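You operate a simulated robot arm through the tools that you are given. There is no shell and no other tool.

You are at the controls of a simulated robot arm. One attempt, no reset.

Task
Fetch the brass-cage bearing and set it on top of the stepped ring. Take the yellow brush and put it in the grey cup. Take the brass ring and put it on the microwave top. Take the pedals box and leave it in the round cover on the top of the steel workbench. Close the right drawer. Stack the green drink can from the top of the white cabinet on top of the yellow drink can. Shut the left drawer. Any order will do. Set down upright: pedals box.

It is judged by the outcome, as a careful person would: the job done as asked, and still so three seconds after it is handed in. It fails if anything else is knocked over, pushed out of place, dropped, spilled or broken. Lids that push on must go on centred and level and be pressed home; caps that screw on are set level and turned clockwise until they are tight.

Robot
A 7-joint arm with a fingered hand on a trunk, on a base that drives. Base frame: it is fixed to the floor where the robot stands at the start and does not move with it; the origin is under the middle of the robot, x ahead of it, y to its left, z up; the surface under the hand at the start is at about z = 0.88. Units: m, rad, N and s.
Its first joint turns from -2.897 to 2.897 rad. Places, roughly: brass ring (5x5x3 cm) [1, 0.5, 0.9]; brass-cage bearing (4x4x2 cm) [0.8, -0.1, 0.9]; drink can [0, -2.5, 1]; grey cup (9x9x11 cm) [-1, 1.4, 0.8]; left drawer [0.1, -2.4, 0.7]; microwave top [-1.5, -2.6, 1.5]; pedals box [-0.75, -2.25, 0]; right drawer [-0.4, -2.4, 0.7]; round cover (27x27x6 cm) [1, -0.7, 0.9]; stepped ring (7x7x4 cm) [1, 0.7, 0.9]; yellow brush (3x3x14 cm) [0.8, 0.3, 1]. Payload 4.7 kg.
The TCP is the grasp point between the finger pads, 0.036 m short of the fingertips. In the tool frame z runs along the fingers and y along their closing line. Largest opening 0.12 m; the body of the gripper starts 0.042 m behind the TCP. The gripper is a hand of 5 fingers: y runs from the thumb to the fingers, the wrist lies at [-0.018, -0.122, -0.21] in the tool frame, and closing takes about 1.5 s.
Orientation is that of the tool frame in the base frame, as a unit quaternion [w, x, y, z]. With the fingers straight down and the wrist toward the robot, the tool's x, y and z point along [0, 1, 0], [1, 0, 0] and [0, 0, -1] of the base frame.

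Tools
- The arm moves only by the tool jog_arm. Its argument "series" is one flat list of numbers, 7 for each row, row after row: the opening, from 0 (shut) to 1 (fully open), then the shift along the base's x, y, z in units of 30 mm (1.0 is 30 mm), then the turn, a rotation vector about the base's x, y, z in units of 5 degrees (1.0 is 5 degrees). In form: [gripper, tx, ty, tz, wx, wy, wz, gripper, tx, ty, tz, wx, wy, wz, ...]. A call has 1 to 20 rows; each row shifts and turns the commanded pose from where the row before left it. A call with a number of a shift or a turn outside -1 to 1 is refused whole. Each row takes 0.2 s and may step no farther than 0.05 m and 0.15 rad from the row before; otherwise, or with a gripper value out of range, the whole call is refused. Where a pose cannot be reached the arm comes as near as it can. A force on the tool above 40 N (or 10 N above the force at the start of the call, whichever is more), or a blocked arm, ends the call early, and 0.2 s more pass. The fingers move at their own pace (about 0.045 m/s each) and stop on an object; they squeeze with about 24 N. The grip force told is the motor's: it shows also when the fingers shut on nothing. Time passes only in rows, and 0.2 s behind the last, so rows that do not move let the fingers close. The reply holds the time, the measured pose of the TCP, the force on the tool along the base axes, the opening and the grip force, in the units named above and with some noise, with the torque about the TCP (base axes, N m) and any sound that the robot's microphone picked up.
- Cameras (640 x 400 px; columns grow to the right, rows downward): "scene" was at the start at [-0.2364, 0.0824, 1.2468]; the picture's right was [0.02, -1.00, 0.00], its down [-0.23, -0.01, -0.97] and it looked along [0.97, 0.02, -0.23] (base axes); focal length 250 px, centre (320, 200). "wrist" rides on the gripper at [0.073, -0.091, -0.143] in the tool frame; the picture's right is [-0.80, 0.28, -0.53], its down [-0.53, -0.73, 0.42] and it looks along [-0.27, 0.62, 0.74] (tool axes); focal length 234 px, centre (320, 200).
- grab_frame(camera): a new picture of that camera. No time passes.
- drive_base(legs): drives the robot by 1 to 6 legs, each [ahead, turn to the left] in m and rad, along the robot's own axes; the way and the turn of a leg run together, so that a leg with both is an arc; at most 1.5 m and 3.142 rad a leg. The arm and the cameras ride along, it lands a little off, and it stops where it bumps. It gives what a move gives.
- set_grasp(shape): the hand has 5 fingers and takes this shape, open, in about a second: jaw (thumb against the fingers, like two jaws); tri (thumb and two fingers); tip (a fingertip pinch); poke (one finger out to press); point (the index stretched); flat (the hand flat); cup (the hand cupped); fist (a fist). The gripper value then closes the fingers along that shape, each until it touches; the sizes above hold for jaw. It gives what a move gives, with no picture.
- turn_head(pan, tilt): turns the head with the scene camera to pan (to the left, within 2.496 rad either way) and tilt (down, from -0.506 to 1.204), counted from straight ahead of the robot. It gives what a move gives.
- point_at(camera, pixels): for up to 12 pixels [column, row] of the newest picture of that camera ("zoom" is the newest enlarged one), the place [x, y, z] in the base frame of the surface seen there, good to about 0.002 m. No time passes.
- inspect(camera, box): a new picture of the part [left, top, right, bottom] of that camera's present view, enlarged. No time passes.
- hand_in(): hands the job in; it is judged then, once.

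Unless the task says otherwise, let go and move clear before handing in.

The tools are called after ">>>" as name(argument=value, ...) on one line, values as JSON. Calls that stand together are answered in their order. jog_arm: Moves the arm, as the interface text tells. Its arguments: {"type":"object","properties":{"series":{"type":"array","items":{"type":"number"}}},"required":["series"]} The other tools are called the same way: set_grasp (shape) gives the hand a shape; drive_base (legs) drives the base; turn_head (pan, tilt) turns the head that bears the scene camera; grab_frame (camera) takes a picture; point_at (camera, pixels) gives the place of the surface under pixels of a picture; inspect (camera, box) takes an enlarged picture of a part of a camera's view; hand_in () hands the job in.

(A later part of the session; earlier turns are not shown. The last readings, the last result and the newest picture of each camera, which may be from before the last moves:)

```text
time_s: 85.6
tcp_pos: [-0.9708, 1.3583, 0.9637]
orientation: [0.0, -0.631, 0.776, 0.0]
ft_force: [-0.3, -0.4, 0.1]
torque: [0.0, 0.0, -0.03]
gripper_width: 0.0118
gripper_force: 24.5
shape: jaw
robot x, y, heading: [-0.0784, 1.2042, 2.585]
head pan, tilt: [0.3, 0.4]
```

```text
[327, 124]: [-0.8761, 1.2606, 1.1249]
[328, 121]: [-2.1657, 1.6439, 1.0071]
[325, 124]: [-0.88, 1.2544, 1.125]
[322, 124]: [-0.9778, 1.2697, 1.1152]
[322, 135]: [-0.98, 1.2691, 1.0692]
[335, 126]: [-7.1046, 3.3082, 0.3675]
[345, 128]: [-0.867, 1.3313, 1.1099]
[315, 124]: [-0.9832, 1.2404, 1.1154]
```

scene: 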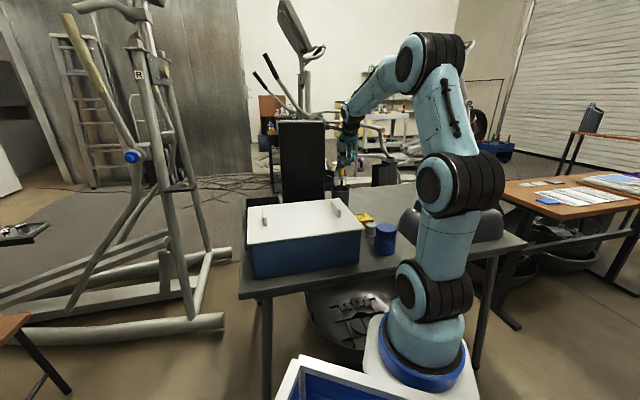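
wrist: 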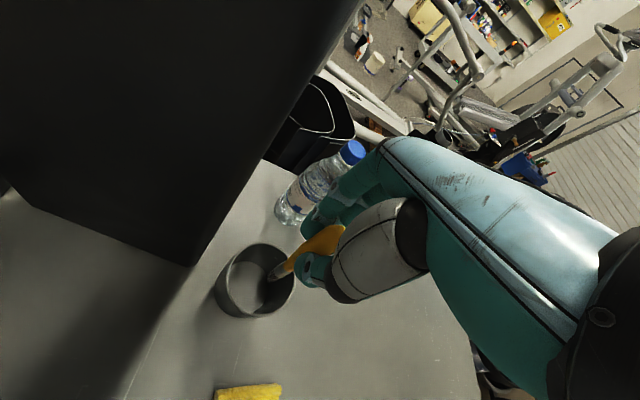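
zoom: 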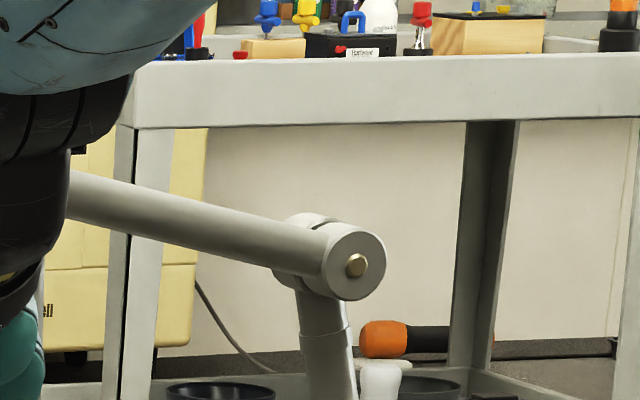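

Camera block is at x=−0.878, 10 cm in front of the box face (x=−0.98) – clear. The brush tip is over the cup opening; descend to z≈0.877.

>>> jog_arm(series=[0.05, 0, 0, -0.7, 0, 0, 0, 0.05, 0, 0, -0.7, 0, 0, 0, 0.05, 0, 0, -0.7, 0, 0, 0, 0.05, 0, 0, -0.4, 0, 0, 0, 0.05, 0, 0, -0.3, 0, 0, 0, 0.05, 0, 0, 0, 0, 0, 0])

>>> inspect(camera="scene", box=[310, 130, 380, 210])

>>> inspect(camera="wrist", box=[200, 190, 360, 330])

```text
time_s: 87.0
tcp_pos: [-0.9697, 1.3575, 0.8788]
orientation: [0.0, -0.631, 0.776, -0.001]
ft_force: [0.2, -0.5, -0.4]
torque: [0.02, 0.03, -0.01]
gripper_width: 0.0118
gripper_force: 24.0
shape: jaw
robot x, y, heading: [-0.0788, 1.2047, 2.594]
head pan, tilt: [0.3, 0.4]
```

```text
5.00 times, centred on (345, 170) of scene
```

zoom: 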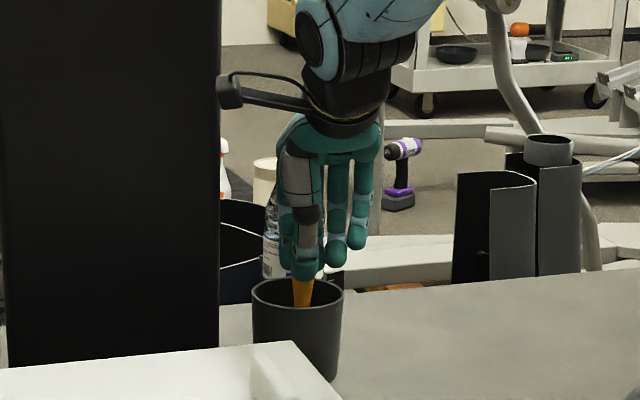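

```text
2.86 times, centred on (280, 260) of wrist
```

zoom: 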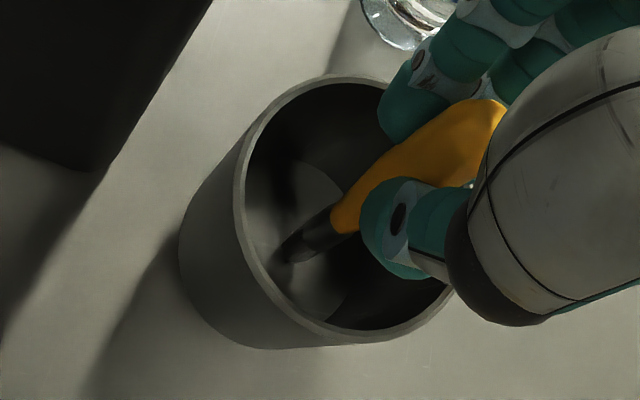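

The brush is inside the cup near the floor. Lower another 6 mm, then open and rise.

>>> jog_arm(series=[0.05, 0, 0, -0.1, 0, 0, 0, 0.05, 0, 0, -0.1, 0, 0, 0, 0.05, 0, 0, 0, 0, 0, 0])

>>> inspect(camera="wrist", box=[200, 190, 360, 330])

```text
time_s: 87.8
tcp_pos: [-0.9692, 1.3574, 0.8737]
orientation: [0.0, -0.631, 0.776, -0.001]
ft_force: [0.1, 0.5, 0.2]
torque: [0.03, 0.0, 0.0]
gripper_width: 0.0117
gripper_force: 23.7
shape: jaw
robot x, y, heading: [-0.0802, 1.2057, 2.591]
head pan, tilt: [0.3, 0.4]
```

```text
2.86 times, centred on (280, 260) of wrist
```

zoom: 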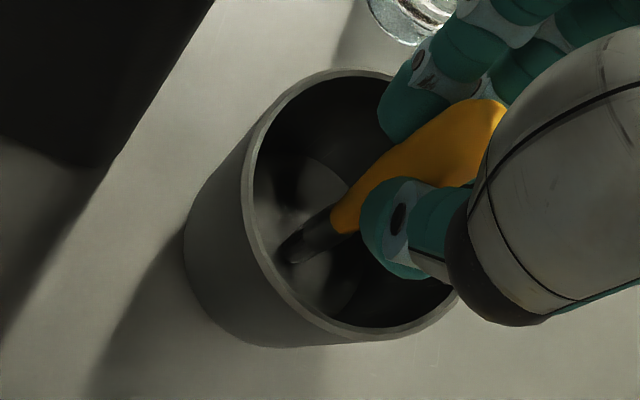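

Nearly on the floor. Release and lift.

>>> jog_arm(series=[0.2, 0, 0, 0, 0, 0, 0, 0.3, 0, 0, 0, 0, 0, 0, 0.4, 0, 0, 0, 0, 0, 0, 0.5, 0, 0, 0, 0, 0, 0, 0.5, 0, 0, 0, 0, 0, 0, 0.5, 0, 0, 0.5, 0, 0, 0, 0.5, 0, 0, 1, 0, 0, 0, 0.5, 0, 0, 1, 0, 0, 0, 0.5, 0, 0, 1, 0, 0, 0, 0.5, 0, 0, 1, 0, 0, 0, 0.5, 0, 0, 1, 0, 0, 0, 0.5, 0, 0, 1, 0, 0, 0])

>>> grab_frame(camera="wrist")

>>> inspect(camera="scene", box=[290, 110, 410, 210])

```text
time_s: 90.4
tcp_pos: [-0.9698, 1.357, 1.0665]
orientation: [0.001, -0.63, 0.776, -0.002]
ft_force: [0.2, -0.1, -0.7]
torque: [-0.01, -0.04, -0.02]
gripper_width: 0.0596
gripper_force: 0.1
shape: jaw
robot x, y, heading: [-0.0771, 1.206, 2.591]
head pan, tilt: [0.3, 0.4]
```

```text
taken
```

wrist: 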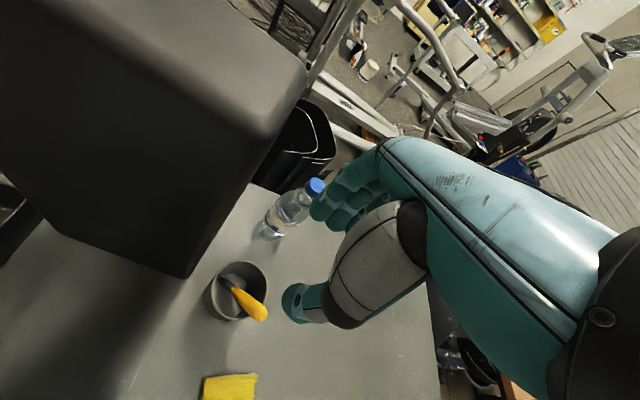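

```text
4.00 times, centred on (350, 160) of scene
```

zoom: 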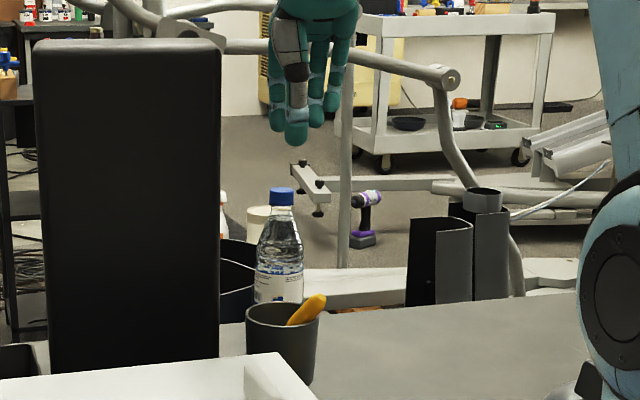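

The brush stands in the grey cup (zoom 305,310). Raise, retract, and drive back to the bench for the brass ring.

>>> jog_arm(series=[0.8, 0, 0, 1, 0, 0, 0, 0.8, 0, 0, 1, 0, 0, 0, 0.8, 0, 0, 1, 0, 0, 0, 0.8, 0, 0, 1, 0, 0, 0, 0.8, 0, 0, 1, 0, 0, 0, 0.8, 0.97, 0.41, 0, 0, 0, 0, 0.8, 0.97, 0.41, 0, 0, 0, 0, 0.8, 0.97, 0.41, 0, 0, 0, 0, 0.8, 0.97, 0.41, 0, 0, 0, 0, 0.8, 0.97, 0.41, 0, 0, 0, 0, 0.8, 0.97, 0.41, 0, 0, 0, 0, 0.8, 0.97, 0.41, 0, 0, 0, 0, 0.8, 0.97, 0.41, 0, 0, 0, 0, 0.8, 0.97, 0.41, 0, 0, 0, 0, 0.8, 0.97, 0.41, 0, 0, 0, 0, 0.8, 0.97, 0.41, 0, 0, 0, 0, 0.8, 0.97, 0.41, 0, 0, -1, 0.8, 0.97, 0.41, 0, 0, 0, -1])

>>> inspect(camera="scene", box=[290, 110, 410, 210])

```text
refused: series must hold 7 numbers for each row
```

```text
4.00 times, centred on (350, 160) of scene
```

zoom: 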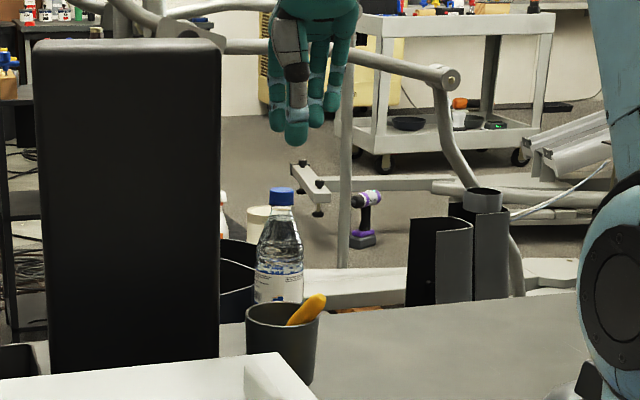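

The call was refused for a malformed row (nothing moved); resend with correct rows.

>>> jog_arm(series=[0.8, 0, 0, 1, 0, 0, 0, 0.8, 0, 0, 1, 0, 0, 0, 0.8, 0, 0, 1, 0, 0, 0, 0.8, 0, 0, 1, 0, 0, 0, 0.8, 0, 0, 1, 0, 0, 0, 0.8, 0.97, 0.41, 0, 0, 0, 0, 0.8, 0.97, 0.41, 0, 0, 0, 0, 0.8, 0.97, 0.41, 0, 0, 0, 0, 0.8, 0.97, 0.41, 0, 0, 0, 0, 0.8, 0.97, 0.41, 0, 0, 0, 0, 0.8, 0.97, 0.41, 0, 0, 0, 0, 0.8, 0.97, 0.41, 0, 0, 0, 0, 0.8, 0.97, 0.41, 0, 0, 0, 0, 0.8, 0.97, 0.41, 0, 0, 0, 0, 0.8, 0.97, 0.41, 0, 0, 0, 0, 0.8, 0.97, 0.41, 0, 0, 0, -1, 0.8, 0.97, 0.41, 0, 0, 0, -1, 0.8, 0.97, 0.41, 0, 0, 0, -1])

>>> grab_frame(camera="scene")

```text
time_s: 94.2
tcp_pos: [-0.5903, 1.5178, 1.2169]
orientation: [0.001, -0.523, 0.853, -0.001]
ft_force: [0.2, -0.1, -0.6]
torque: [-0.03, 0.02, 0.03]
gripper_width: 0.0957
gripper_force: 0.0
shape: jaw
robot x, y, heading: [-0.0779, 1.201, 2.591]
head pan, tilt: [0.3, 0.4]
```

```text
taken
```

scene: 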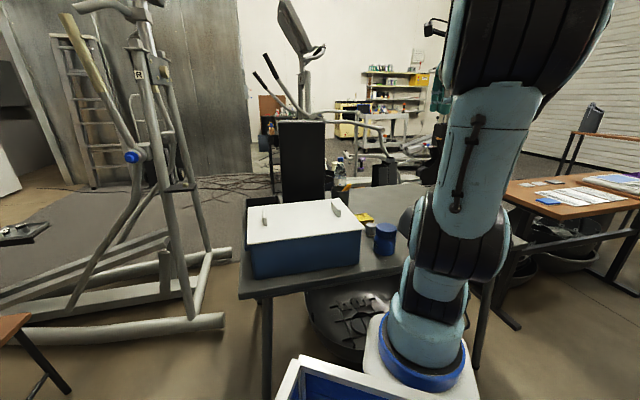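

Path clear. Drive back to the bench stance with heading ≈ −0.5 so the arm doesn't hide the ring.

>>> drive_base(legs=[[0, -0.825], [-0.82, 0], [0, -2.27]])

>>> turn_head(pan=0.6, tilt=0.3)

>>> grab_frame(camera="scene")

```text
time_s: 105.9
tcp_pos: [0.6103, 0.1539, 1.217]
orientation: [-0.001, 0.829, 0.56, 0.0]
ft_force: [0.1, -0.2, -0.1]
torque: [0.01, 0.0, -0.04]
gripper_width: 0.0957
gripper_force: 0.1
shape: jaw
robot x, y, heading: [0.0733, 0.4235, -0.468]
head pan, tilt: [0.3, 0.4]
```

```text
time_s: 106.7
tcp_pos: [0.6099, 0.1549, 1.2174]
orientation: [0.001, 0.828, 0.561, 0.0]
ft_force: [0.1, -0.2, -0.6]
torque: [0.01, 0.01, -0.01]
gripper_width: 0.0958
gripper_force: 0.0
shape: jaw
robot x, y, heading: [0.0689, 0.4242, -0.468]
head pan, tilt: [0.6, 0.3]
```

```text
taken
```

scene: 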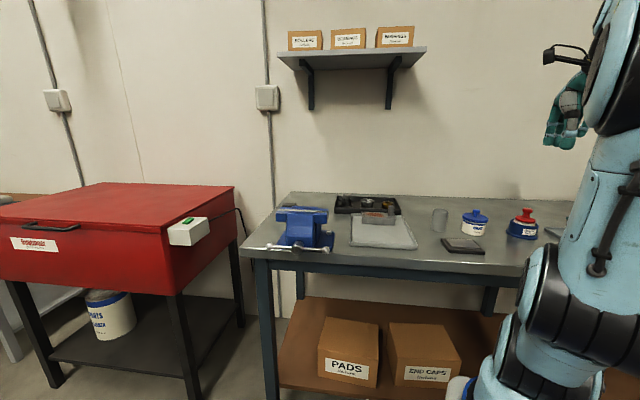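

>>> inspect(camera="scene", box=[325, 180, 425, 250])

>>> inspect(camera="scene", box=[370, 185, 415, 225])

```text
5.71 times, centred on (375, 215) of scene
```

zoom: 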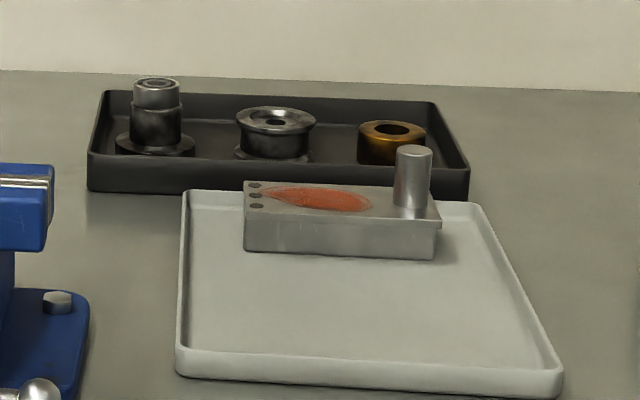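

```text
10.00 times, centred on (392, 205) of scene
```

zoom: 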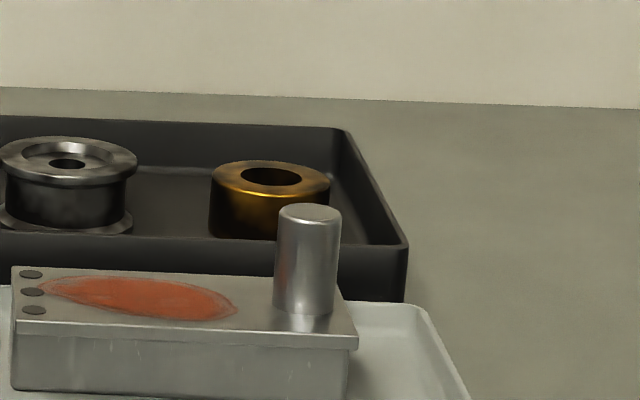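

>>> point_at(camera="zoom", pixels=[[216, 178], [245, 165], [295, 165], [326, 178], [300, 195], [235, 190], [225, 225], [375, 200], [345, 135], [250, 232], [308, 210], [130, 175]])

```text
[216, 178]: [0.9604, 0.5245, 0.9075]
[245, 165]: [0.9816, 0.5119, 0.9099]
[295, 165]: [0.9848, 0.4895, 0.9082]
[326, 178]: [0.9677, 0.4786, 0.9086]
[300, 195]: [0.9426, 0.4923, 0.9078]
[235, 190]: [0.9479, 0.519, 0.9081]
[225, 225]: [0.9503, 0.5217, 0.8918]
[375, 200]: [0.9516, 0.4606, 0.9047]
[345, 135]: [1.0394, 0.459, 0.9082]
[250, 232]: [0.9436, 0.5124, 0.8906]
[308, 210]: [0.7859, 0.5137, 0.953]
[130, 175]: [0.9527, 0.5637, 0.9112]
```

Brass ring centre ≈(0.964,0.502), Ø~0.05, top z 0.9085. Measure the tray's near wall and floor.

>>> point_at(camera="zoom", pixels=[[180, 233], [180, 238], [180, 245], [180, 220], [250, 240], [395, 240], [180, 200], [180, 130], [180, 160], [355, 220], [360, 180], [340, 225]])

```text
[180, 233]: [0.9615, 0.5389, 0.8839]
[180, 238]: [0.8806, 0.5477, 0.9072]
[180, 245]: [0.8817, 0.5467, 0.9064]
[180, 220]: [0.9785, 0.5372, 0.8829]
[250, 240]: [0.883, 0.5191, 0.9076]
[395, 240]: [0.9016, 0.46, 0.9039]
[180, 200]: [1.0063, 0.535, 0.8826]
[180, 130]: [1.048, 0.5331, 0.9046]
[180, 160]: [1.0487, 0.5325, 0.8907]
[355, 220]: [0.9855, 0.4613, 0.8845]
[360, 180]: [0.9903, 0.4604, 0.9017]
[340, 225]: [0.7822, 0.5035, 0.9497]
```

Plenty of room along x (walls at 0.883 and 1.048). Use the tip pinch with closing line along x; move above the ring.

>>> set_grasp(shape="tip")

>>> jog_arm(series=[0.8, 0.983, 0.964, -0.28, 0, 0, 0, 0.8, 0.983, 0.964, -0.28, 0, 0, 0, 0.8, 0.983, 0.964, -0.28, 0, 0, 0, 0.8, 0.983, 0.964, -0.28, 0, 0, 0, 0.8, 0.983, 0.964, -0.28, 0, 0, 1, 0.8, 0.983, 0.964, -0.28, 0, 0, 1, 0.8, 0.983, 0.964, -0.28, 0, 0, 1, 0.8, 0.983, 0.964, -0.28, 0, 0, 1, 0.7, 0.983, 0.964, -0.28, 0, 0, 0.4, 0.65, 0.983, 0.964, -0.28, 0, 0, 0, 0.6, 0.983, 0.964, -0.28, 0, 0, 0, 0.6, 0.983, 0.964, -0.28, 0, 0, 0, 0.6, 0, 0, 0, 0, 0, 0, 0.6, 0, 0, -0.9, 0, 0, 0, 0.6, 0, 0, -0.9, 0, 0, 0, 0.6, 0, 0, -0.9, 0, 0, 0, 0.6, 0, 0, 0, 0, 0, 0])

>>> grab_frame(camera="scene")

>>> grab_frame(camera="wrist")

```text
time_s: 107.6
tcp_pos: [0.6105, 0.1555, 1.2169]
orientation: [0.0, 0.829, 0.56, 0.0]
ft_force: [-0.2, -0.3, 0.4]
torque: [-0.02, 0.01, -0.01]
gripper_width: 0.1198
gripper_force: 0.0
shape: tip
robot x, y, heading: [0.0679, 0.4228, -0.467]
head pan, tilt: [0.6, 0.3]
```

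```text
time_s: 111.2
tcp_pos: [0.9637, 0.5009, 1.035]
orientation: [0.0, 0.706, 0.708, 0.001]
ft_force: [0.4, -0.4, 0.3]
torque: [-0.04, -0.02, 0.01]
gripper_width: 0.0725
gripper_force: 0.1
shape: tip
robot x, y, heading: [0.0774, 0.4207, -0.463]
head pan, tilt: [0.6, 0.3]
```

```text
taken
```

scene: 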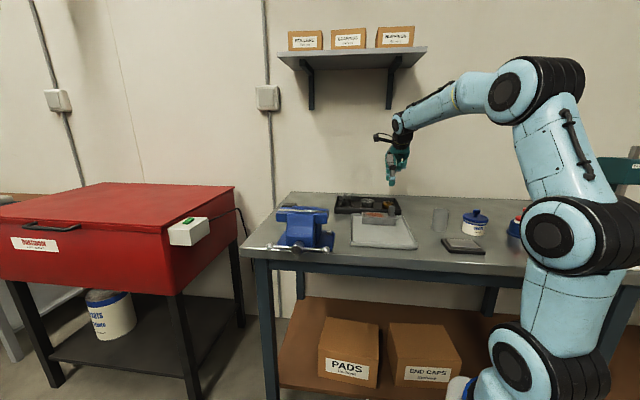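

```text
taken
```

wrist: 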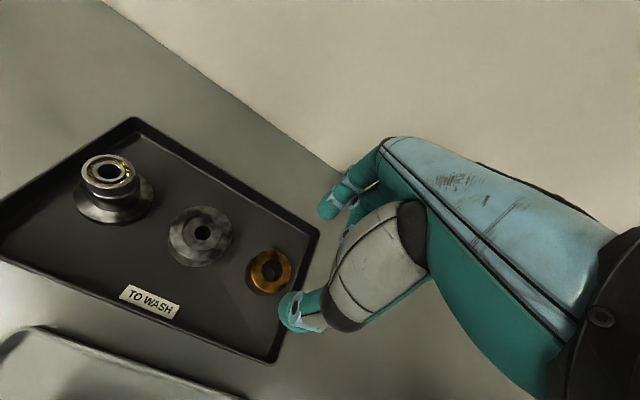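

Ring's top centre (271,270) matches the projected approach (270,273). Descend to z≈0.931 and close.

>>> jog_arm(series=[0.6, 0, 0.03, -0.8, 0, 0, 0, 0.6, 0, 0, -0.8, 0, 0, 0, 0.6, 0, 0, -0.8, 0, 0, 0, 0.6, 0, 0, -0.6, 0, 0, 0, 0.6, 0, 0, -0.45, 0, 0, 0, 0.6, 0, 0, 0, 0, 0, 0])

>>> inspect(camera="scene", box=[360, 170, 420, 225])

>>> inspect(camera="wrist", box=[220, 180, 380, 340])

```text
time_s: 112.6
tcp_pos: [0.9639, 0.5012, 0.9329]
orientation: [0.0, 0.706, 0.708, 0.0]
ft_force: [0.6, 0.3, 0.9]
torque: [-0.02, 0.03, 0.03]
gripper_width: 0.0725
gripper_force: 0.1
shape: tip
robot x, y, heading: [0.0727, 0.4238, -0.468]
head pan, tilt: [0.6, 0.3]
```

```text
7.27 times, centred on (390, 198) of scene
```

zoom: 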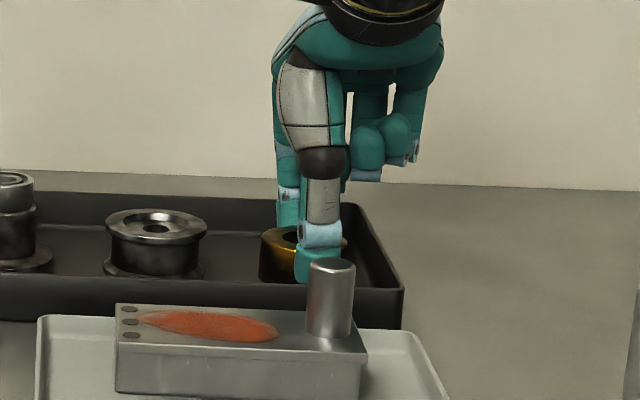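

```text
2.50 times, centred on (300, 260) of wrist
```

zoom: 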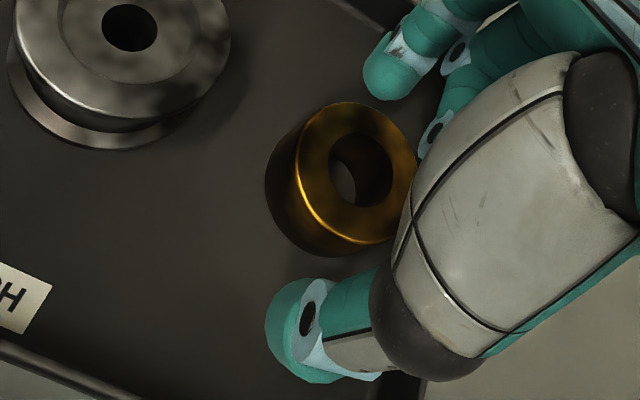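

Ring is between the tips. Close.

>>> jog_arm(series=[0.1, 0, 0, 0, 0, 0, 0, 0.1, 0, 0, 0, 0, 0, 0, 0.1, 0, 0, 0, 0, 0, 0, 0.1, 0, 0, 0, 0, 0, 0, 0.1, 0, 0, 0, 0, 0, 0, 0.1, 0, 0, 0, 0, 0, 0])

>>> jog_arm(series=[0.1, 0, 0, 0.5, 0, 0, 0, 0.1, 0, 0, 0.7, 0, 0, 0, 0.1, 0, 0, 1, 0, 0, 0, 0.1, 0, 0, 1, 0, 0, 0, 0.1, 0, 0, 0, 0, 0, 0])

>>> inspect(camera="wrist", box=[240, 200, 380, 320])

>>> inspect(camera="scene", box=[340, 130, 440, 225])

```text
time_s: 114.0
tcp_pos: [0.9638, 0.5005, 0.9325]
orientation: [-0.001, 0.707, 0.708, 0.0]
ft_force: [-0.1, -0.4, 0.4]
torque: [0.02, -0.03, 0.03]
gripper_width: 0.0444
gripper_force: 24.0
shape: tip
robot x, y, heading: [0.0746, 0.4233, -0.466]
head pan, tilt: [0.6, 0.3]
```

```text
time_s: 115.2
tcp_pos: [0.963, 0.504, 1.0269]
orientation: [0.0, 0.706, 0.708, 0.0]
ft_force: [-0.4, -0.3, -1.6]
torque: [0.0, 0.0, 0.02]
gripper_width: 0.0444
gripper_force: 24.1
shape: tip
robot x, y, heading: [0.0726, 0.4226, -0.467]
head pan, tilt: [0.6, 0.3]
```

```text
3.33 times, centred on (310, 260) of wrist
```

zoom: 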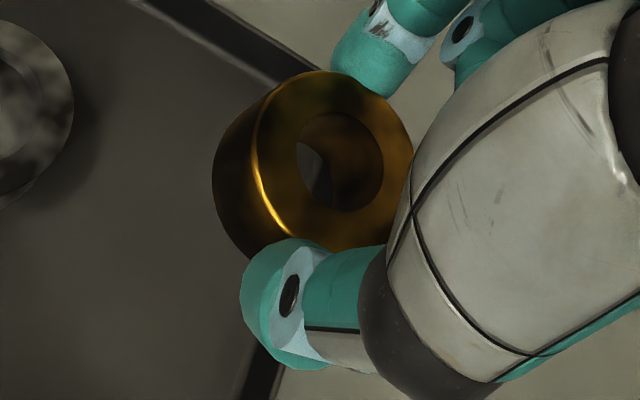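

```text
4.21 times, centred on (390, 178) of scene
```

zoom: 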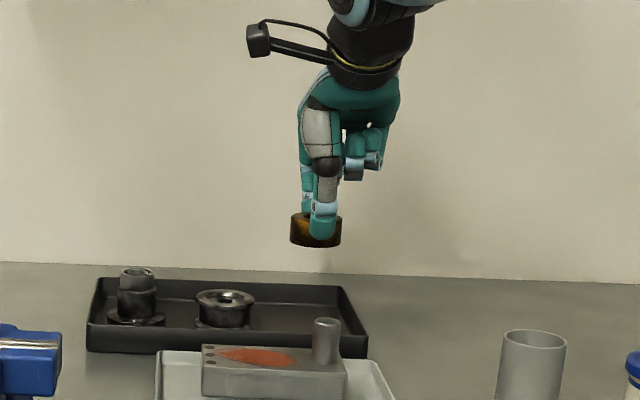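

Ring is held level. Lift and retract the arm, then survey the microwave area with the head.

>>> jog_arm(series=[0.1, 0, 0, 1, 0, 0, 0, 0.1, 0, 0, 1, 0, 0, 0, 0.1, 0, 0, 1, 0, 0, 0, 0.1, -0.95, -0.8, 0, 0, 0, -0.4, 0.1, -0.95, -0.8, 0, 0, 0, -0.4, 0.1, -0.95, -0.8, 0.2, 0, 0, -0.4, 0.1, -0.95, -0.8, 0.2, 0, 0, -0.4, 0.1, -0.95, -0.8, 0.2, 0, 0, -0.4, 0.1, -0.95, -0.8, 0.2, 0, 0, -0.4, 0.1, -0.95, -0.8, 0.2, 0, 0, -0.4, 0.1, -0.95, -0.8, 0.2, 0, 0, -0.4, 0.1, -0.95, -0.8, 0.2, 0, 0, -0.4, 0.1, -0.95, -0.8, 0.2, 0, 0, -0.4, 0.1, -0.95, -0.8, 0.2, 0, 0, -0.4])

>>> turn_head(pan=-1.6, tilt=0.3)

>>> grab_frame(camera="scene")

```text
time_s: 118.2
tcp_pos: [0.6514, 0.2395, 1.1735]
orientation: [-0.001, 0.829, 0.56, -0.001]
ft_force: [0.6, 0.1, -4.0]
torque: [0.01, 0.03, -0.02]
gripper_width: 0.0441
gripper_force: 24.4
shape: tip
robot x, y, heading: [0.0724, 0.4192, -0.464]
head pan, tilt: [0.6, 0.3]
```

```text
time_s: 120.3
tcp_pos: [0.6511, 0.2398, 1.174]
orientation: [0.0, 0.828, 0.56, 0.0]
ft_force: [-0.7, -0.1, -3.1]
torque: [0.0, -0.01, 0.01]
gripper_width: 0.0443
gripper_force: 23.9
shape: tip
robot x, y, heading: [0.0716, 0.4206, -0.469]
head pan, tilt: [-1.6, 0.3]
```

```text
taken
```

scene: 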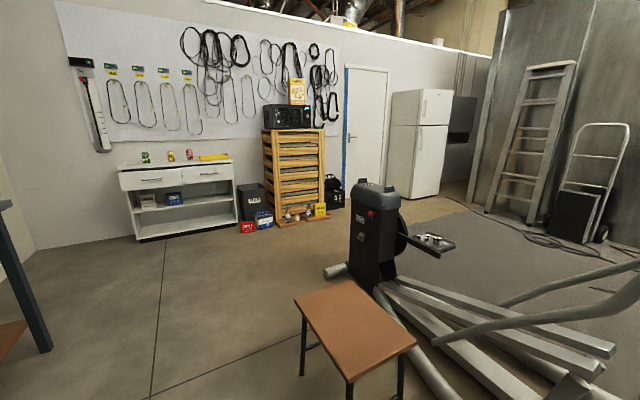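

>>> inspect(camera="scene", box=[225, 70, 385, 290])

>>> point_at(camera="scene", pixels=[[270, 105], [310, 106], [297, 90], [268, 132], [325, 130], [325, 270], [348, 273], [295, 215], [320, 212], [248, 227], [265, 222], [285, 226]])

>>> point_at(camera="scene", pixels=[[370, 265], [352, 230], [297, 303], [350, 284], [410, 345], [435, 245], [380, 300], [240, 215], [130, 230], [225, 232]])

```text
1.82 times, centred on (305, 180) of scene
```

zoom: 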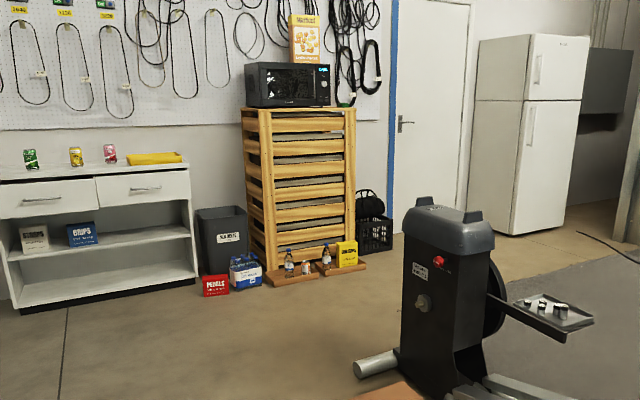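

```text
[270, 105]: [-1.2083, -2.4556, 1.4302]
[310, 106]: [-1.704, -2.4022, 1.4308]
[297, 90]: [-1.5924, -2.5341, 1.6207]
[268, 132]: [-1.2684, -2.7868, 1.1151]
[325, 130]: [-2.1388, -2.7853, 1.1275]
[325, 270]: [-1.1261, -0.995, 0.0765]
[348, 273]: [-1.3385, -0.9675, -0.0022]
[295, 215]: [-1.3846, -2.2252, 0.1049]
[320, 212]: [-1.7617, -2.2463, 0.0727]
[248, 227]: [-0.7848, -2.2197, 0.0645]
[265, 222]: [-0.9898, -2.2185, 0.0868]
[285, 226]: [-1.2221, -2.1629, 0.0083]
```

```text
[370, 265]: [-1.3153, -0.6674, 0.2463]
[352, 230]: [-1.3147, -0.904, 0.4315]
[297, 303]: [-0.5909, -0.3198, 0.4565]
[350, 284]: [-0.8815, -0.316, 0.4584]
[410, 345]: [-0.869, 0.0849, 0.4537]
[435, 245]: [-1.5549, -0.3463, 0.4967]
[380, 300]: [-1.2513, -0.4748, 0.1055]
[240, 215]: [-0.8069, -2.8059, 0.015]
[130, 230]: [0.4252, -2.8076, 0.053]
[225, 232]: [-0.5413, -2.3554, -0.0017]
```

Mapped: stool x −0.88…−0.59; machine's tube end at (−1.12,−0.995); floor trays start at y≈−2.16; microwave front at y≈−2.44 with an orange box on top at x≈−1.59. I'll drive round via (−0.1,−1.55) to (−1.15,−1.62).

>>> drive_base(legs=[[0, -1.19], [1.0, 0], [0.97, 0], [0, -1.418], [1.05, 0]])

>>> turn_head(pan=1.2, tilt=0.1)

>>> grab_frame(camera="scene")

```text
time_s: 141.5
tcp_pos: [-1.7471, -1.6731, 1.1732]
orientation: [0.001, 0.752, -0.659, 0.0]
ft_force: [1.1, 0.3, -3.0]
torque: [0.03, 0.01, -0.01]
gripper_width: 0.0438
gripper_force: 23.9
shape: tip
robot x, y, heading: [-1.151, -1.5452, -3.096]
head pan, tilt: [-1.6, 0.3]
```

```text
time_s: 143.9
tcp_pos: [-1.7477, -1.6731, 1.1745]
orientation: [0.0, 0.752, -0.659, 0.0]
ft_force: [0.7, -0.1, -1.9]
torque: [0.0, 0.0, -0.01]
gripper_width: 0.0437
gripper_force: 23.7
shape: tip
robot x, y, heading: [-1.1529, -1.5506, -3.099]
head pan, tilt: [1.201, 0.099]
```

```text
taken
```

scene: 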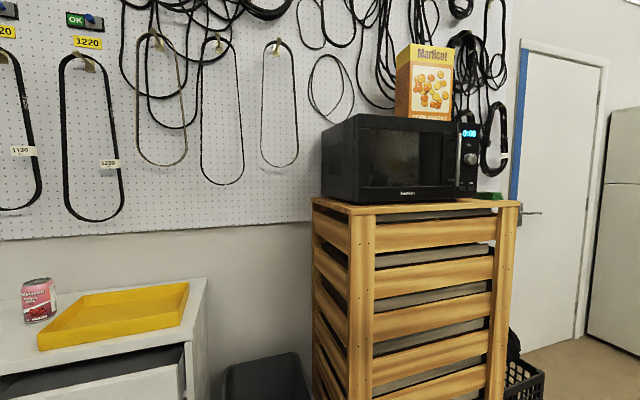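

I can see the microwave from the front; measure its edges and the box on it.

>>> point_at(camera="scene", pixels=[[360, 118], [325, 130], [345, 122], [450, 121], [478, 125], [413, 110], [450, 112], [397, 112], [413, 50], [340, 150], [400, 200], [320, 205]])

>>> inspect(camera="scene", box=[310, 30, 500, 210])

```text
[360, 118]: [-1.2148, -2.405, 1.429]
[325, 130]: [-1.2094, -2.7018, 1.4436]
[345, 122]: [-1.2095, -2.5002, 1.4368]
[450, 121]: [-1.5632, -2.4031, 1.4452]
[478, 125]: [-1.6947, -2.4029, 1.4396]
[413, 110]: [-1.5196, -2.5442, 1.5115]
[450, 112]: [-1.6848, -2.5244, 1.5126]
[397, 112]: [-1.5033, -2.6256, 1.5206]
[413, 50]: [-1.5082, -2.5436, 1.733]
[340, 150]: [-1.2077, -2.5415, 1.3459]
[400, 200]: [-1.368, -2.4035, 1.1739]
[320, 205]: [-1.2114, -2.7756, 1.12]
```

```text
2.22 times, centred on (405, 120) of scene
```

zoom: 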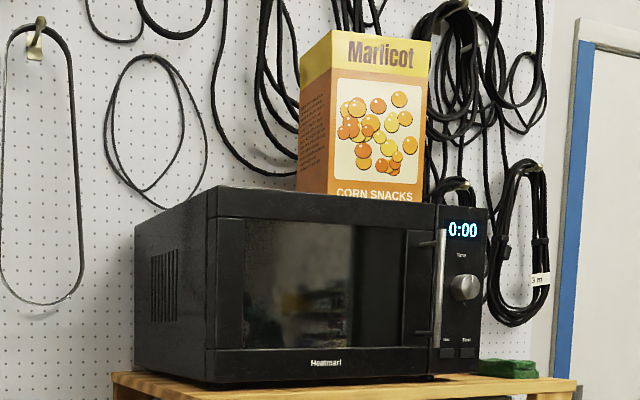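

Microwave top spans x −1.71…−1.21, y −2.40…−2.77, z≈1.45; the snack box occupies x<−1.50. I need to get closer; first check how far the base extends forward.

>>> turn_head(pan=0.0, tilt=0.9)

>>> grab_frame(camera="scene")

>>> turn_head(pan=0.9, tilt=0.8)

>>> grab_frame(camera="scene")

```text
time_s: 145.3
tcp_pos: [-1.7449, -1.6734, 1.1739]
orientation: [0.0, 0.751, -0.66, 0.0]
ft_force: [-0.1, -0.7, -3.3]
torque: [-0.02, -0.03, 0.0]
gripper_width: 0.0438
gripper_force: 24.2
shape: tip
robot x, y, heading: [-1.1534, -1.5471, -3.098]
head pan, tilt: [0.0, 0.901]
```

```text
taken
```

scene: 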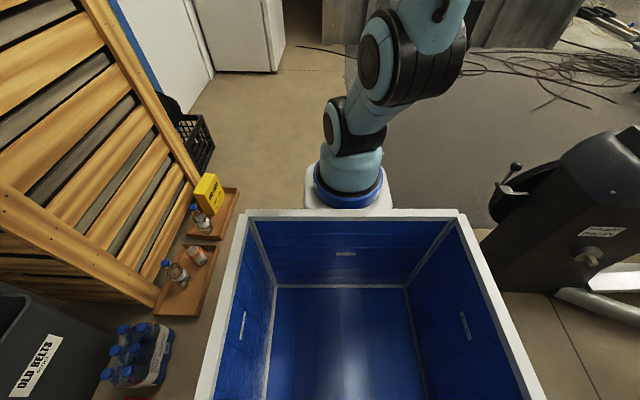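

```text
time_s: 146.5
tcp_pos: [-1.747, -1.674, 1.1741]
orientation: [-0.001, 0.751, -0.66, 0.001]
ft_force: [-0.1, -0.1, -3.1]
torque: [-0.01, -0.02, 0.04]
gripper_width: 0.0437
gripper_force: 24.4
shape: tip
robot x, y, heading: [-1.1518, -1.5493, -3.093]
head pan, tilt: [0.901, 0.799]
```

```text
taken
```

scene: 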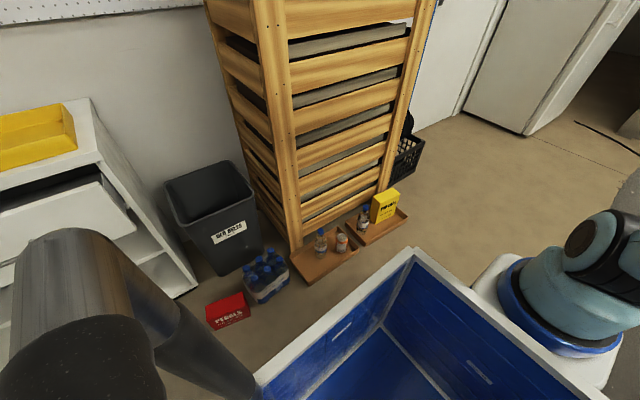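

>>> point_at(camera="scene", pixels=[[490, 290], [480, 280], [500, 262], [610, 370], [630, 345], [540, 300], [230, 310], [265, 275], [320, 270], [380, 225], [300, 280], [415, 250]])

>>> turn_head(pan=0.0, tilt=0.6)

>>> grab_frame(camera="scene")

>>> point_at(camera="scene", pixels=[[305, 275], [305, 285], [393, 285], [350, 250], [395, 275], [350, 290], [310, 262]])

```text
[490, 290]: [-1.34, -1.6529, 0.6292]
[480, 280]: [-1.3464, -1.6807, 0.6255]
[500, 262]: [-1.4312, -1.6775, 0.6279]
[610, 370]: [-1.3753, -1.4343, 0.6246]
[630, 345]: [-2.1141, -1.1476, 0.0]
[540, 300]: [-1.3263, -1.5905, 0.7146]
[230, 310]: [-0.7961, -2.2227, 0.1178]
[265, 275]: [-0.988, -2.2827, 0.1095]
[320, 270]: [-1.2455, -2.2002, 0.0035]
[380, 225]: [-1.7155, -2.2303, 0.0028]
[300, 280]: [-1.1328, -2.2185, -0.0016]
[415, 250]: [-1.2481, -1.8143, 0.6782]
```

```text
time_s: 147.7
tcp_pos: [-1.7462, -1.6737, 1.174]
orientation: [0.0, 0.752, -0.659, 0.001]
ft_force: [-0.5, 0.6, -2.5]
torque: [-0.01, 0.02, 0.0]
gripper_width: 0.0439
gripper_force: 24.1
shape: tip
robot x, y, heading: [-1.152, -1.549, -3.099]
head pan, tilt: [0.0, 0.6]
```

```text
taken
```

scene: 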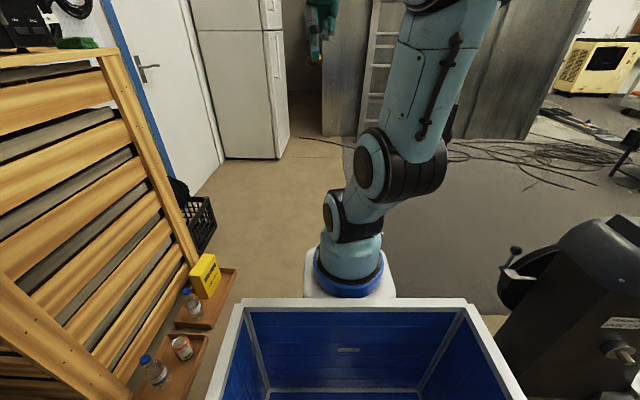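

```text
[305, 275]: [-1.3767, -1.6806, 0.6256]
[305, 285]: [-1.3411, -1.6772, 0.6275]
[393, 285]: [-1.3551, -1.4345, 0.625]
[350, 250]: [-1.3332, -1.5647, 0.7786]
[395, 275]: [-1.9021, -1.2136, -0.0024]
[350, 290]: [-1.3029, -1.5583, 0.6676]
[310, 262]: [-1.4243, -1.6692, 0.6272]
```

The arm axis turns out to be ~0.25 m ahead of the robot origin, so the microwave is in reach from here after turning. Raise the ring to z≈1.56 first, then turn to face it.

>>> jog_arm(series=[0.1, 0, 0, 1, 0, 0, 0, 0.1, 0, 0, 1, 0, 0, 0, 0.1, 0, 0, 1, 0, 0, 0, 0.1, 0, 0, 1, 0, 0, 0, 0.1, 0, 0, 1, 0, 0, 0, 0.1, 0, 0, 1, 0, 0, 0, 0.1, 0, 0, 1, 0, 0, 0, 0.1, 0, 0, 1, 0, 0, 0, 0.1, 0, 0, 1, 0, 0, 0, 0.1, 0, 0, 1, 0, 0, 0, 0.1, 0, 0, 1, 0, 0, 0, 0.1, 0, 0, 1, 0, 0, 0, 0.1, 0, 0, 1, 0, 0, 0])

>>> grab_frame(camera="wrist")

```text
time_s: 150.5
tcp_pos: [-1.7389, -1.6709, 1.5176]
orientation: [0.001, 0.752, -0.66, 0.0]
ft_force: [0.4, 0.0, -2.5]
torque: [-0.03, -0.02, 0.01]
gripper_width: 0.0437
gripper_force: 23.6
shape: tip
out of reach, approached as far as the arm can: row 12, 13
robot x, y, heading: [-1.1551, -1.5514, -3.097]
head pan, tilt: [0.0, 0.6]
```

```text
taken
```

wrist: 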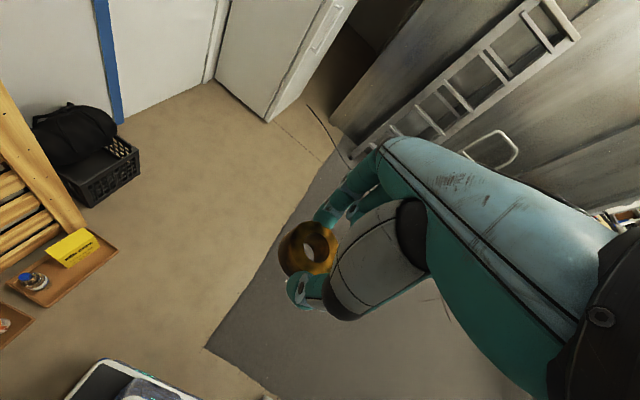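

The arm tops out at z≈1.518 here, so tool-down placement needs a short radius: I'll stop nearer (arm axis ≈0.55 m from the microwave's front part) and, if needed, tilt the hand a few degrees. Reposition the base carefully.

>>> drive_base(legs=[[0, 0.81], [0.155, 0], [0, 0.49]])

>>> grab_frame(camera="wrist")

>>> turn_head(pan=0.3, tilt=0.9)

>>> grab_frame(camera="scene")

```text
time_s: 155.4
tcp_pos: [-1.3051, -2.2621, 1.5181]
orientation: [0.0, 0.997, -0.077, 0.001]
ft_force: [0.9, 0.3, -2.6]
torque: [0.0, -0.02, 0.0]
gripper_width: 0.0435
gripper_force: 24.5
shape: tip
robot x, y, heading: [-1.254, -1.6659, -1.81]
head pan, tilt: [0.0, 0.6]
```

```text
taken
```

wrist: 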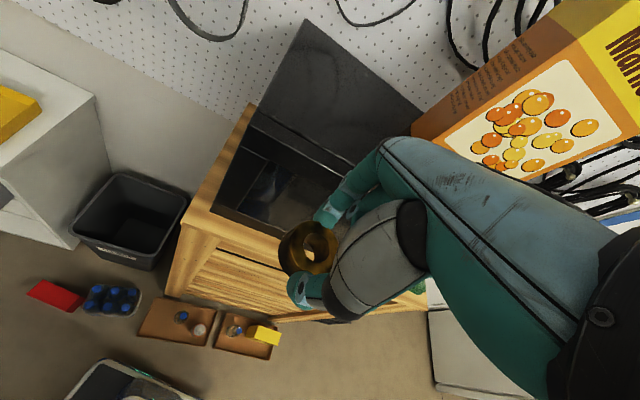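

```text
time_s: 156.2
tcp_pos: [-1.304, -2.2626, 1.5174]
orientation: [0.001, 0.997, -0.078, 0.0]
ft_force: [0.1, 0.9, -2.3]
torque: [-0.01, 0.03, 0.0]
gripper_width: 0.0432
gripper_force: 24.3
shape: tip
robot x, y, heading: [-1.2549, -1.6634, -1.813]
head pan, tilt: [0.3, 0.901]
```

```text
taken
```

scene: 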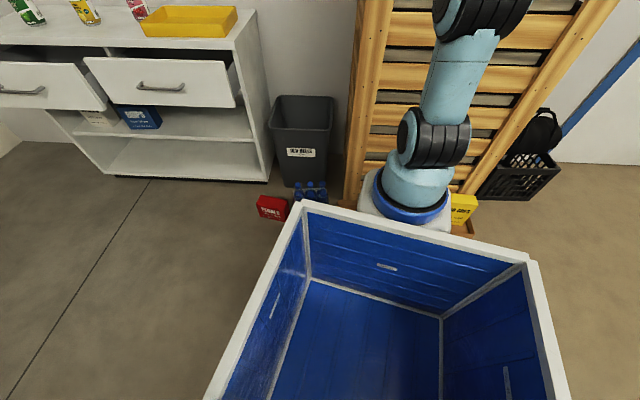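

The wrist view shows the microwave's top (e.g. 330,80). Measure it and the snack box.

>>> point_at(camera="wrist", pixels=[[310, 60], [330, 110], [270, 110], [300, 140], [380, 110], [410, 130], [345, 175], [250, 160], [440, 105], [305, 25], [262, 110], [350, 160]])

```text
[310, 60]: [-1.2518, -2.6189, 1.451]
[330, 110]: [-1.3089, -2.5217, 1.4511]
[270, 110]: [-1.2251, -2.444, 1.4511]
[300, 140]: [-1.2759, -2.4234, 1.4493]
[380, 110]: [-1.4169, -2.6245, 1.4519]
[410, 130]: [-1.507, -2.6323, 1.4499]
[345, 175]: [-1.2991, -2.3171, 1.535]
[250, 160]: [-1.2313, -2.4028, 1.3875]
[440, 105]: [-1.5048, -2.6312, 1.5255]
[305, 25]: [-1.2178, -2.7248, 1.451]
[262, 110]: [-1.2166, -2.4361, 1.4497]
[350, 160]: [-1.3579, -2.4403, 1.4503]
```

Top surface z=1.4505. Tilt the hand ~10° forward in place first and check that height is maintained.

>>> jog_arm(series=[0.1, 0, 0, 0, -1, 0, 0, 0.1, 0, 0, 0, -1, 0, 0, 0.1, 0, 0, 0.3, 0, 0, 0, 0.1, 0, 0, 0, 0, 0, 0])

>>> jog_arm(series=[0.1, -0.15, -0.8, 0, 0, 0, 0, 0.1, -0.15, -0.8, 0, 0, 0, 0, 0.1, 0, 0, 0, 0, 0, 0])

```text
time_s: 157.2
tcp_pos: [-1.3047, -2.2614, 1.5276]
orientation: [0.087, 0.993, -0.077, 0.007]
ft_force: [0.4, 0.3, -3.3]
torque: [-0.01, 0.01, 0.01]
gripper_width: 0.043
gripper_force: 24.0
shape: tip
robot x, y, heading: [-1.2575, -1.6657, -1.812]
head pan, tilt: [0.3, 0.901]
```

```text
time_s: 158.0
tcp_pos: [-1.3138, -2.311, 1.5273]
orientation: [0.086, 0.993, -0.077, 0.006]
ft_force: [-0.3, -0.7, -1.9]
torque: [0.03, -0.04, 0.0]
gripper_width: 0.0434
gripper_force: 23.9
shape: tip
robot x, y, heading: [-1.2586, -1.6668, -1.814]
head pan, tilt: [0.3, 0.901]
```

Height holds at 1.527. Continue forward over the microwave top.

>>> jog_arm(series=[0.1, -0.145, -0.88, 0, 0, 0, 0, 0.1, -0.145, -0.88, 0, 0, 0, 0, 0.1, -0.145, -0.88, 0, 0, 0, 0, 0.1, 0, 0, 0, 0, 0, 0])

>>> jog_arm(series=[0.1, -0.145, -0.88, 0, 0, 0, 0, 0.1, -0.145, -0.88, 0, 0, 0, 0, 0.1, 0, 0, 0, 0, 0, 0])

>>> grab_frame(camera="wrist")

```text
time_s: 159.0
tcp_pos: [-1.3269, -2.3888, 1.5212]
orientation: [0.086, 0.993, -0.077, 0.006]
ft_force: [0.9, -0.5, -2.9]
torque: [0.03, -0.01, 0.01]
gripper_width: 0.0432
gripper_force: 24.1
shape: tip
out of reach, approached as far as the arm can: row 3
robot x, y, heading: [-1.2564, -1.6643, -1.812]
head pan, tilt: [0.3, 0.901]
```

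```text
time_s: 159.8
tcp_pos: [-1.3343, -2.4285, 1.5061]
orientation: [0.088, 0.993, -0.077, 0.008]
ft_force: [0.1, -0.9, -3.9]
torque: [0.1, -0.05, 0.0]
gripper_width: 0.0432
gripper_force: 24.2
shape: tip
out of reach, approached as far as the arm can: row 1, 2
robot x, y, heading: [-1.2539, -1.6676, -1.809]
head pan, tilt: [0.3, 0.901]
```

```text
taken
```

wrist: 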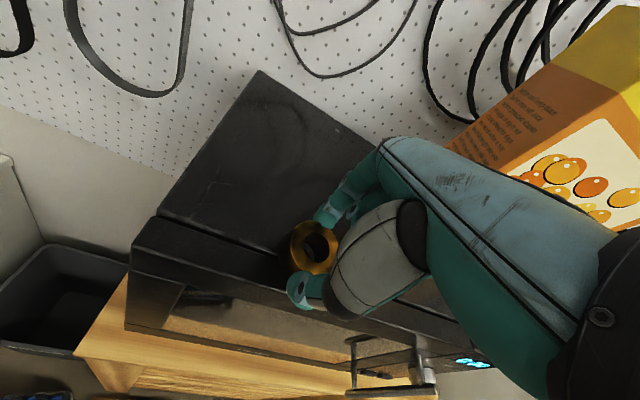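

Ring is just above the top but too near the front edge (y≈−2.435). Back off slightly, tilt another 5° to gain reach, and go further in.

>>> jog_arm(series=[0.1, 0, 0.6, 0.4, 0, 0, 0, 0.1, 0, 0.4, 0.2, -0.5, 0, 0, 0.1, 0, 0, 0, -0.5, 0, 0, 0.1, 0, 0, 0, 0, 0, 0])

>>> jog_arm(series=[0.1, -0.05, -0.7, 0, 0, 0, 0, 0.1, -0.05, -0.7, 0, 0, 0, 0, 0.1, 0, 0, 0, 0, 0, 0])

```text
time_s: 160.8
tcp_pos: [-1.3332, -2.3946, 1.5215]
orientation: [0.13, 0.988, -0.078, 0.01]
ft_force: [-0.1, 0.1, -2.8]
torque: [0.05, 0.01, -0.02]
gripper_width: 0.0432
gripper_force: 24.3
shape: tip
out of reach, approached as far as the arm can: row 1
robot x, y, heading: [-1.2536, -1.6683, -1.809]
head pan, tilt: [0.3, 0.901]
```

```text
time_s: 161.6
tcp_pos: [-1.3355, -2.4367, 1.5216]
orientation: [0.128, 0.989, -0.076, 0.011]
ft_force: [0.3, -1.3, -2.6]
torque: [0.09, -0.01, 0.03]
gripper_width: 0.0431
gripper_force: 24.1
shape: tip
robot x, y, heading: [-1.2561, -1.6642, -1.815]
head pan, tilt: [0.3, 0.901]
```

Within reach at this tilt. Go 40 mm further.

>>> jog_arm(series=[0.1, -0.05, -0.65, -0.1, 0, 0, 0, 0.1, -0.05, -0.65, -0.1, 0, 0, 0, 0.1, 0, 0, 0, 0, 0, 0])

>>> inspect(camera="wrist", box=[200, 140, 400, 340])

```text
time_s: 162.4
tcp_pos: [-1.3371, -2.4619, 1.5106]
orientation: [0.131, 0.988, -0.076, 0.011]
ft_force: [-0.3, -0.3, -3.4]
torque: [0.02, 0.01, -0.01]
gripper_width: 0.0432
gripper_force: 24.0
shape: tip
out of reach, approached as far as the arm can: row 2
robot x, y, heading: [-1.2546, -1.6627, -1.809]
head pan, tilt: [0.3, 0.901]
```

```text
2.00 times, centred on (300, 240) of wrist
```

zoom: 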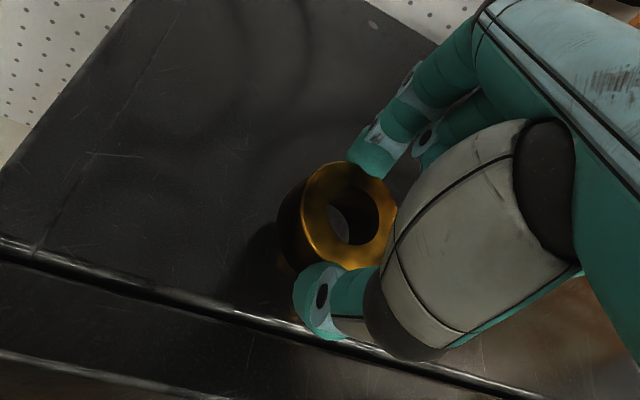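

Ring's near edge is ~5 cm behind the front edge. Lower gently until contact.

>>> jog_arm(series=[0.1, 0, 0, -0.1, 0, 0, 0, 0.1, 0, 0, -0.07, 0, 0, 0, 0.1, 0, 0, 0, 0, 0, 0])

>>> inspect(camera="wrist", box=[240, 180, 360, 320])

```text
time_s: 163.2
tcp_pos: [-1.3371, -2.4631, 1.5064]
orientation: [0.13, 0.989, -0.077, 0.01]
ft_force: [-1.1, 0.2, -3.1]
torque: [0.05, 0.0, -0.02]
gripper_width: 0.0431
gripper_force: 23.8
shape: tip
robot x, y, heading: [-1.2506, -1.6668, -1.812]
head pan, tilt: [0.3, 0.901]
```

```text
2.86 times, centred on (300, 250) of wrist
```

zoom: 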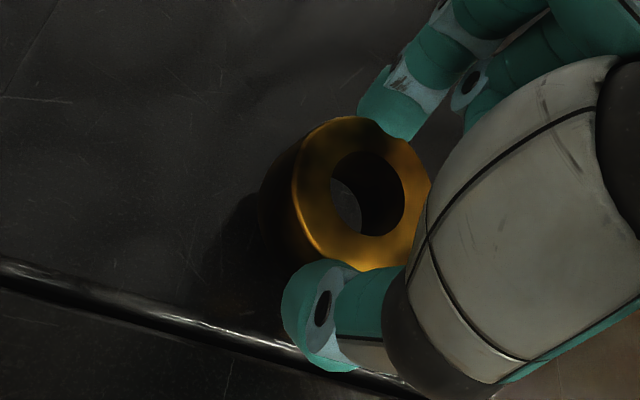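

No contact yet (force unchanged at −3 N). Step down a few mm more.

>>> jog_arm(series=[0.1, 0, 0, -0.07, 0, 0, 0, 0.1, 0, 0, 0, 0, 0, 0])

>>> jog_arm(series=[0.1, 0, 0, -0.07, 0, 0, 0, 0.1, 0, 0, 0, 0, 0, 0])

```text
time_s: 163.8
tcp_pos: [-1.3373, -2.4637, 1.5035]
orientation: [0.131, 0.988, -0.077, 0.01]
ft_force: [0.0, 1.2, -3.5]
torque: [0.05, 0.03, 0.0]
gripper_width: 0.043
gripper_force: 23.6
shape: tip
robot x, y, heading: [-1.2527, -1.6645, -1.807]
head pan, tilt: [0.3, 0.901]
```

```text
time_s: 164.4
tcp_pos: [-1.3364, -2.4624, 1.5023]
orientation: [0.13, 0.989, -0.076, 0.011]
ft_force: [0.0, 1.0, 0.5]
torque: [0.09, 0.0, -0.03]
gripper_width: 0.043
gripper_force: 23.9
shape: tip
robot x, y, heading: [-1.255, -1.6671, -1.813]
head pan, tilt: [0.3, 0.901]
```

Contact made (vertical force rose to +0.5 N). Open slowly so the ring settles flat.

>>> jog_arm(series=[0.38, 0, 0, 0, 0, 0, 0, 0.4, 0, 0, 0, 0, 0, 0, 0.43, 0, 0, 0, 0, 0, 0, 0.46, 0, 0, 0, 0, 0, 0, 0.5, 0, 0, 0, 0, 0, 0, 0.55, 0, 0, 0, 0, 0, 0, 0.6, 0, 0, 0, 0, 0, 0, 0.6, 0, 0, 0, 0, 0, 0])

>>> inspect(camera="wrist", box=[240, 180, 360, 320])

```text
time_s: 166.2
tcp_pos: [-1.3372, -2.4628, 1.501]
orientation: [0.129, 0.989, -0.077, 0.01]
ft_force: [-0.1, -0.7, -0.6]
torque: [0.03, -0.03, 0.0]
gripper_width: 0.0714
gripper_force: 0.1
shape: tip
robot x, y, heading: [-1.2554, -1.6647, -1.81]
head pan, tilt: [0.3, 0.901]
```

```text
2.86 times, centred on (300, 250) of wrist
```

zoom: 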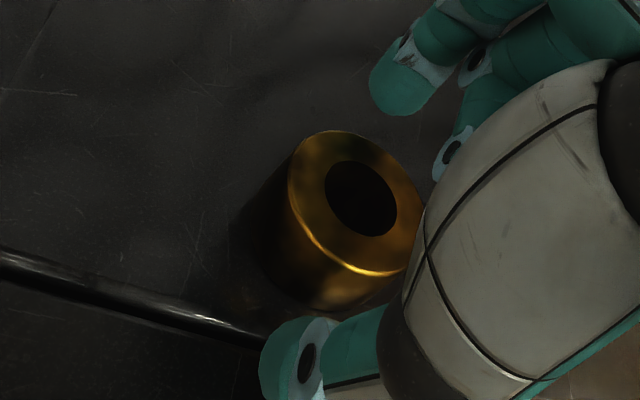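

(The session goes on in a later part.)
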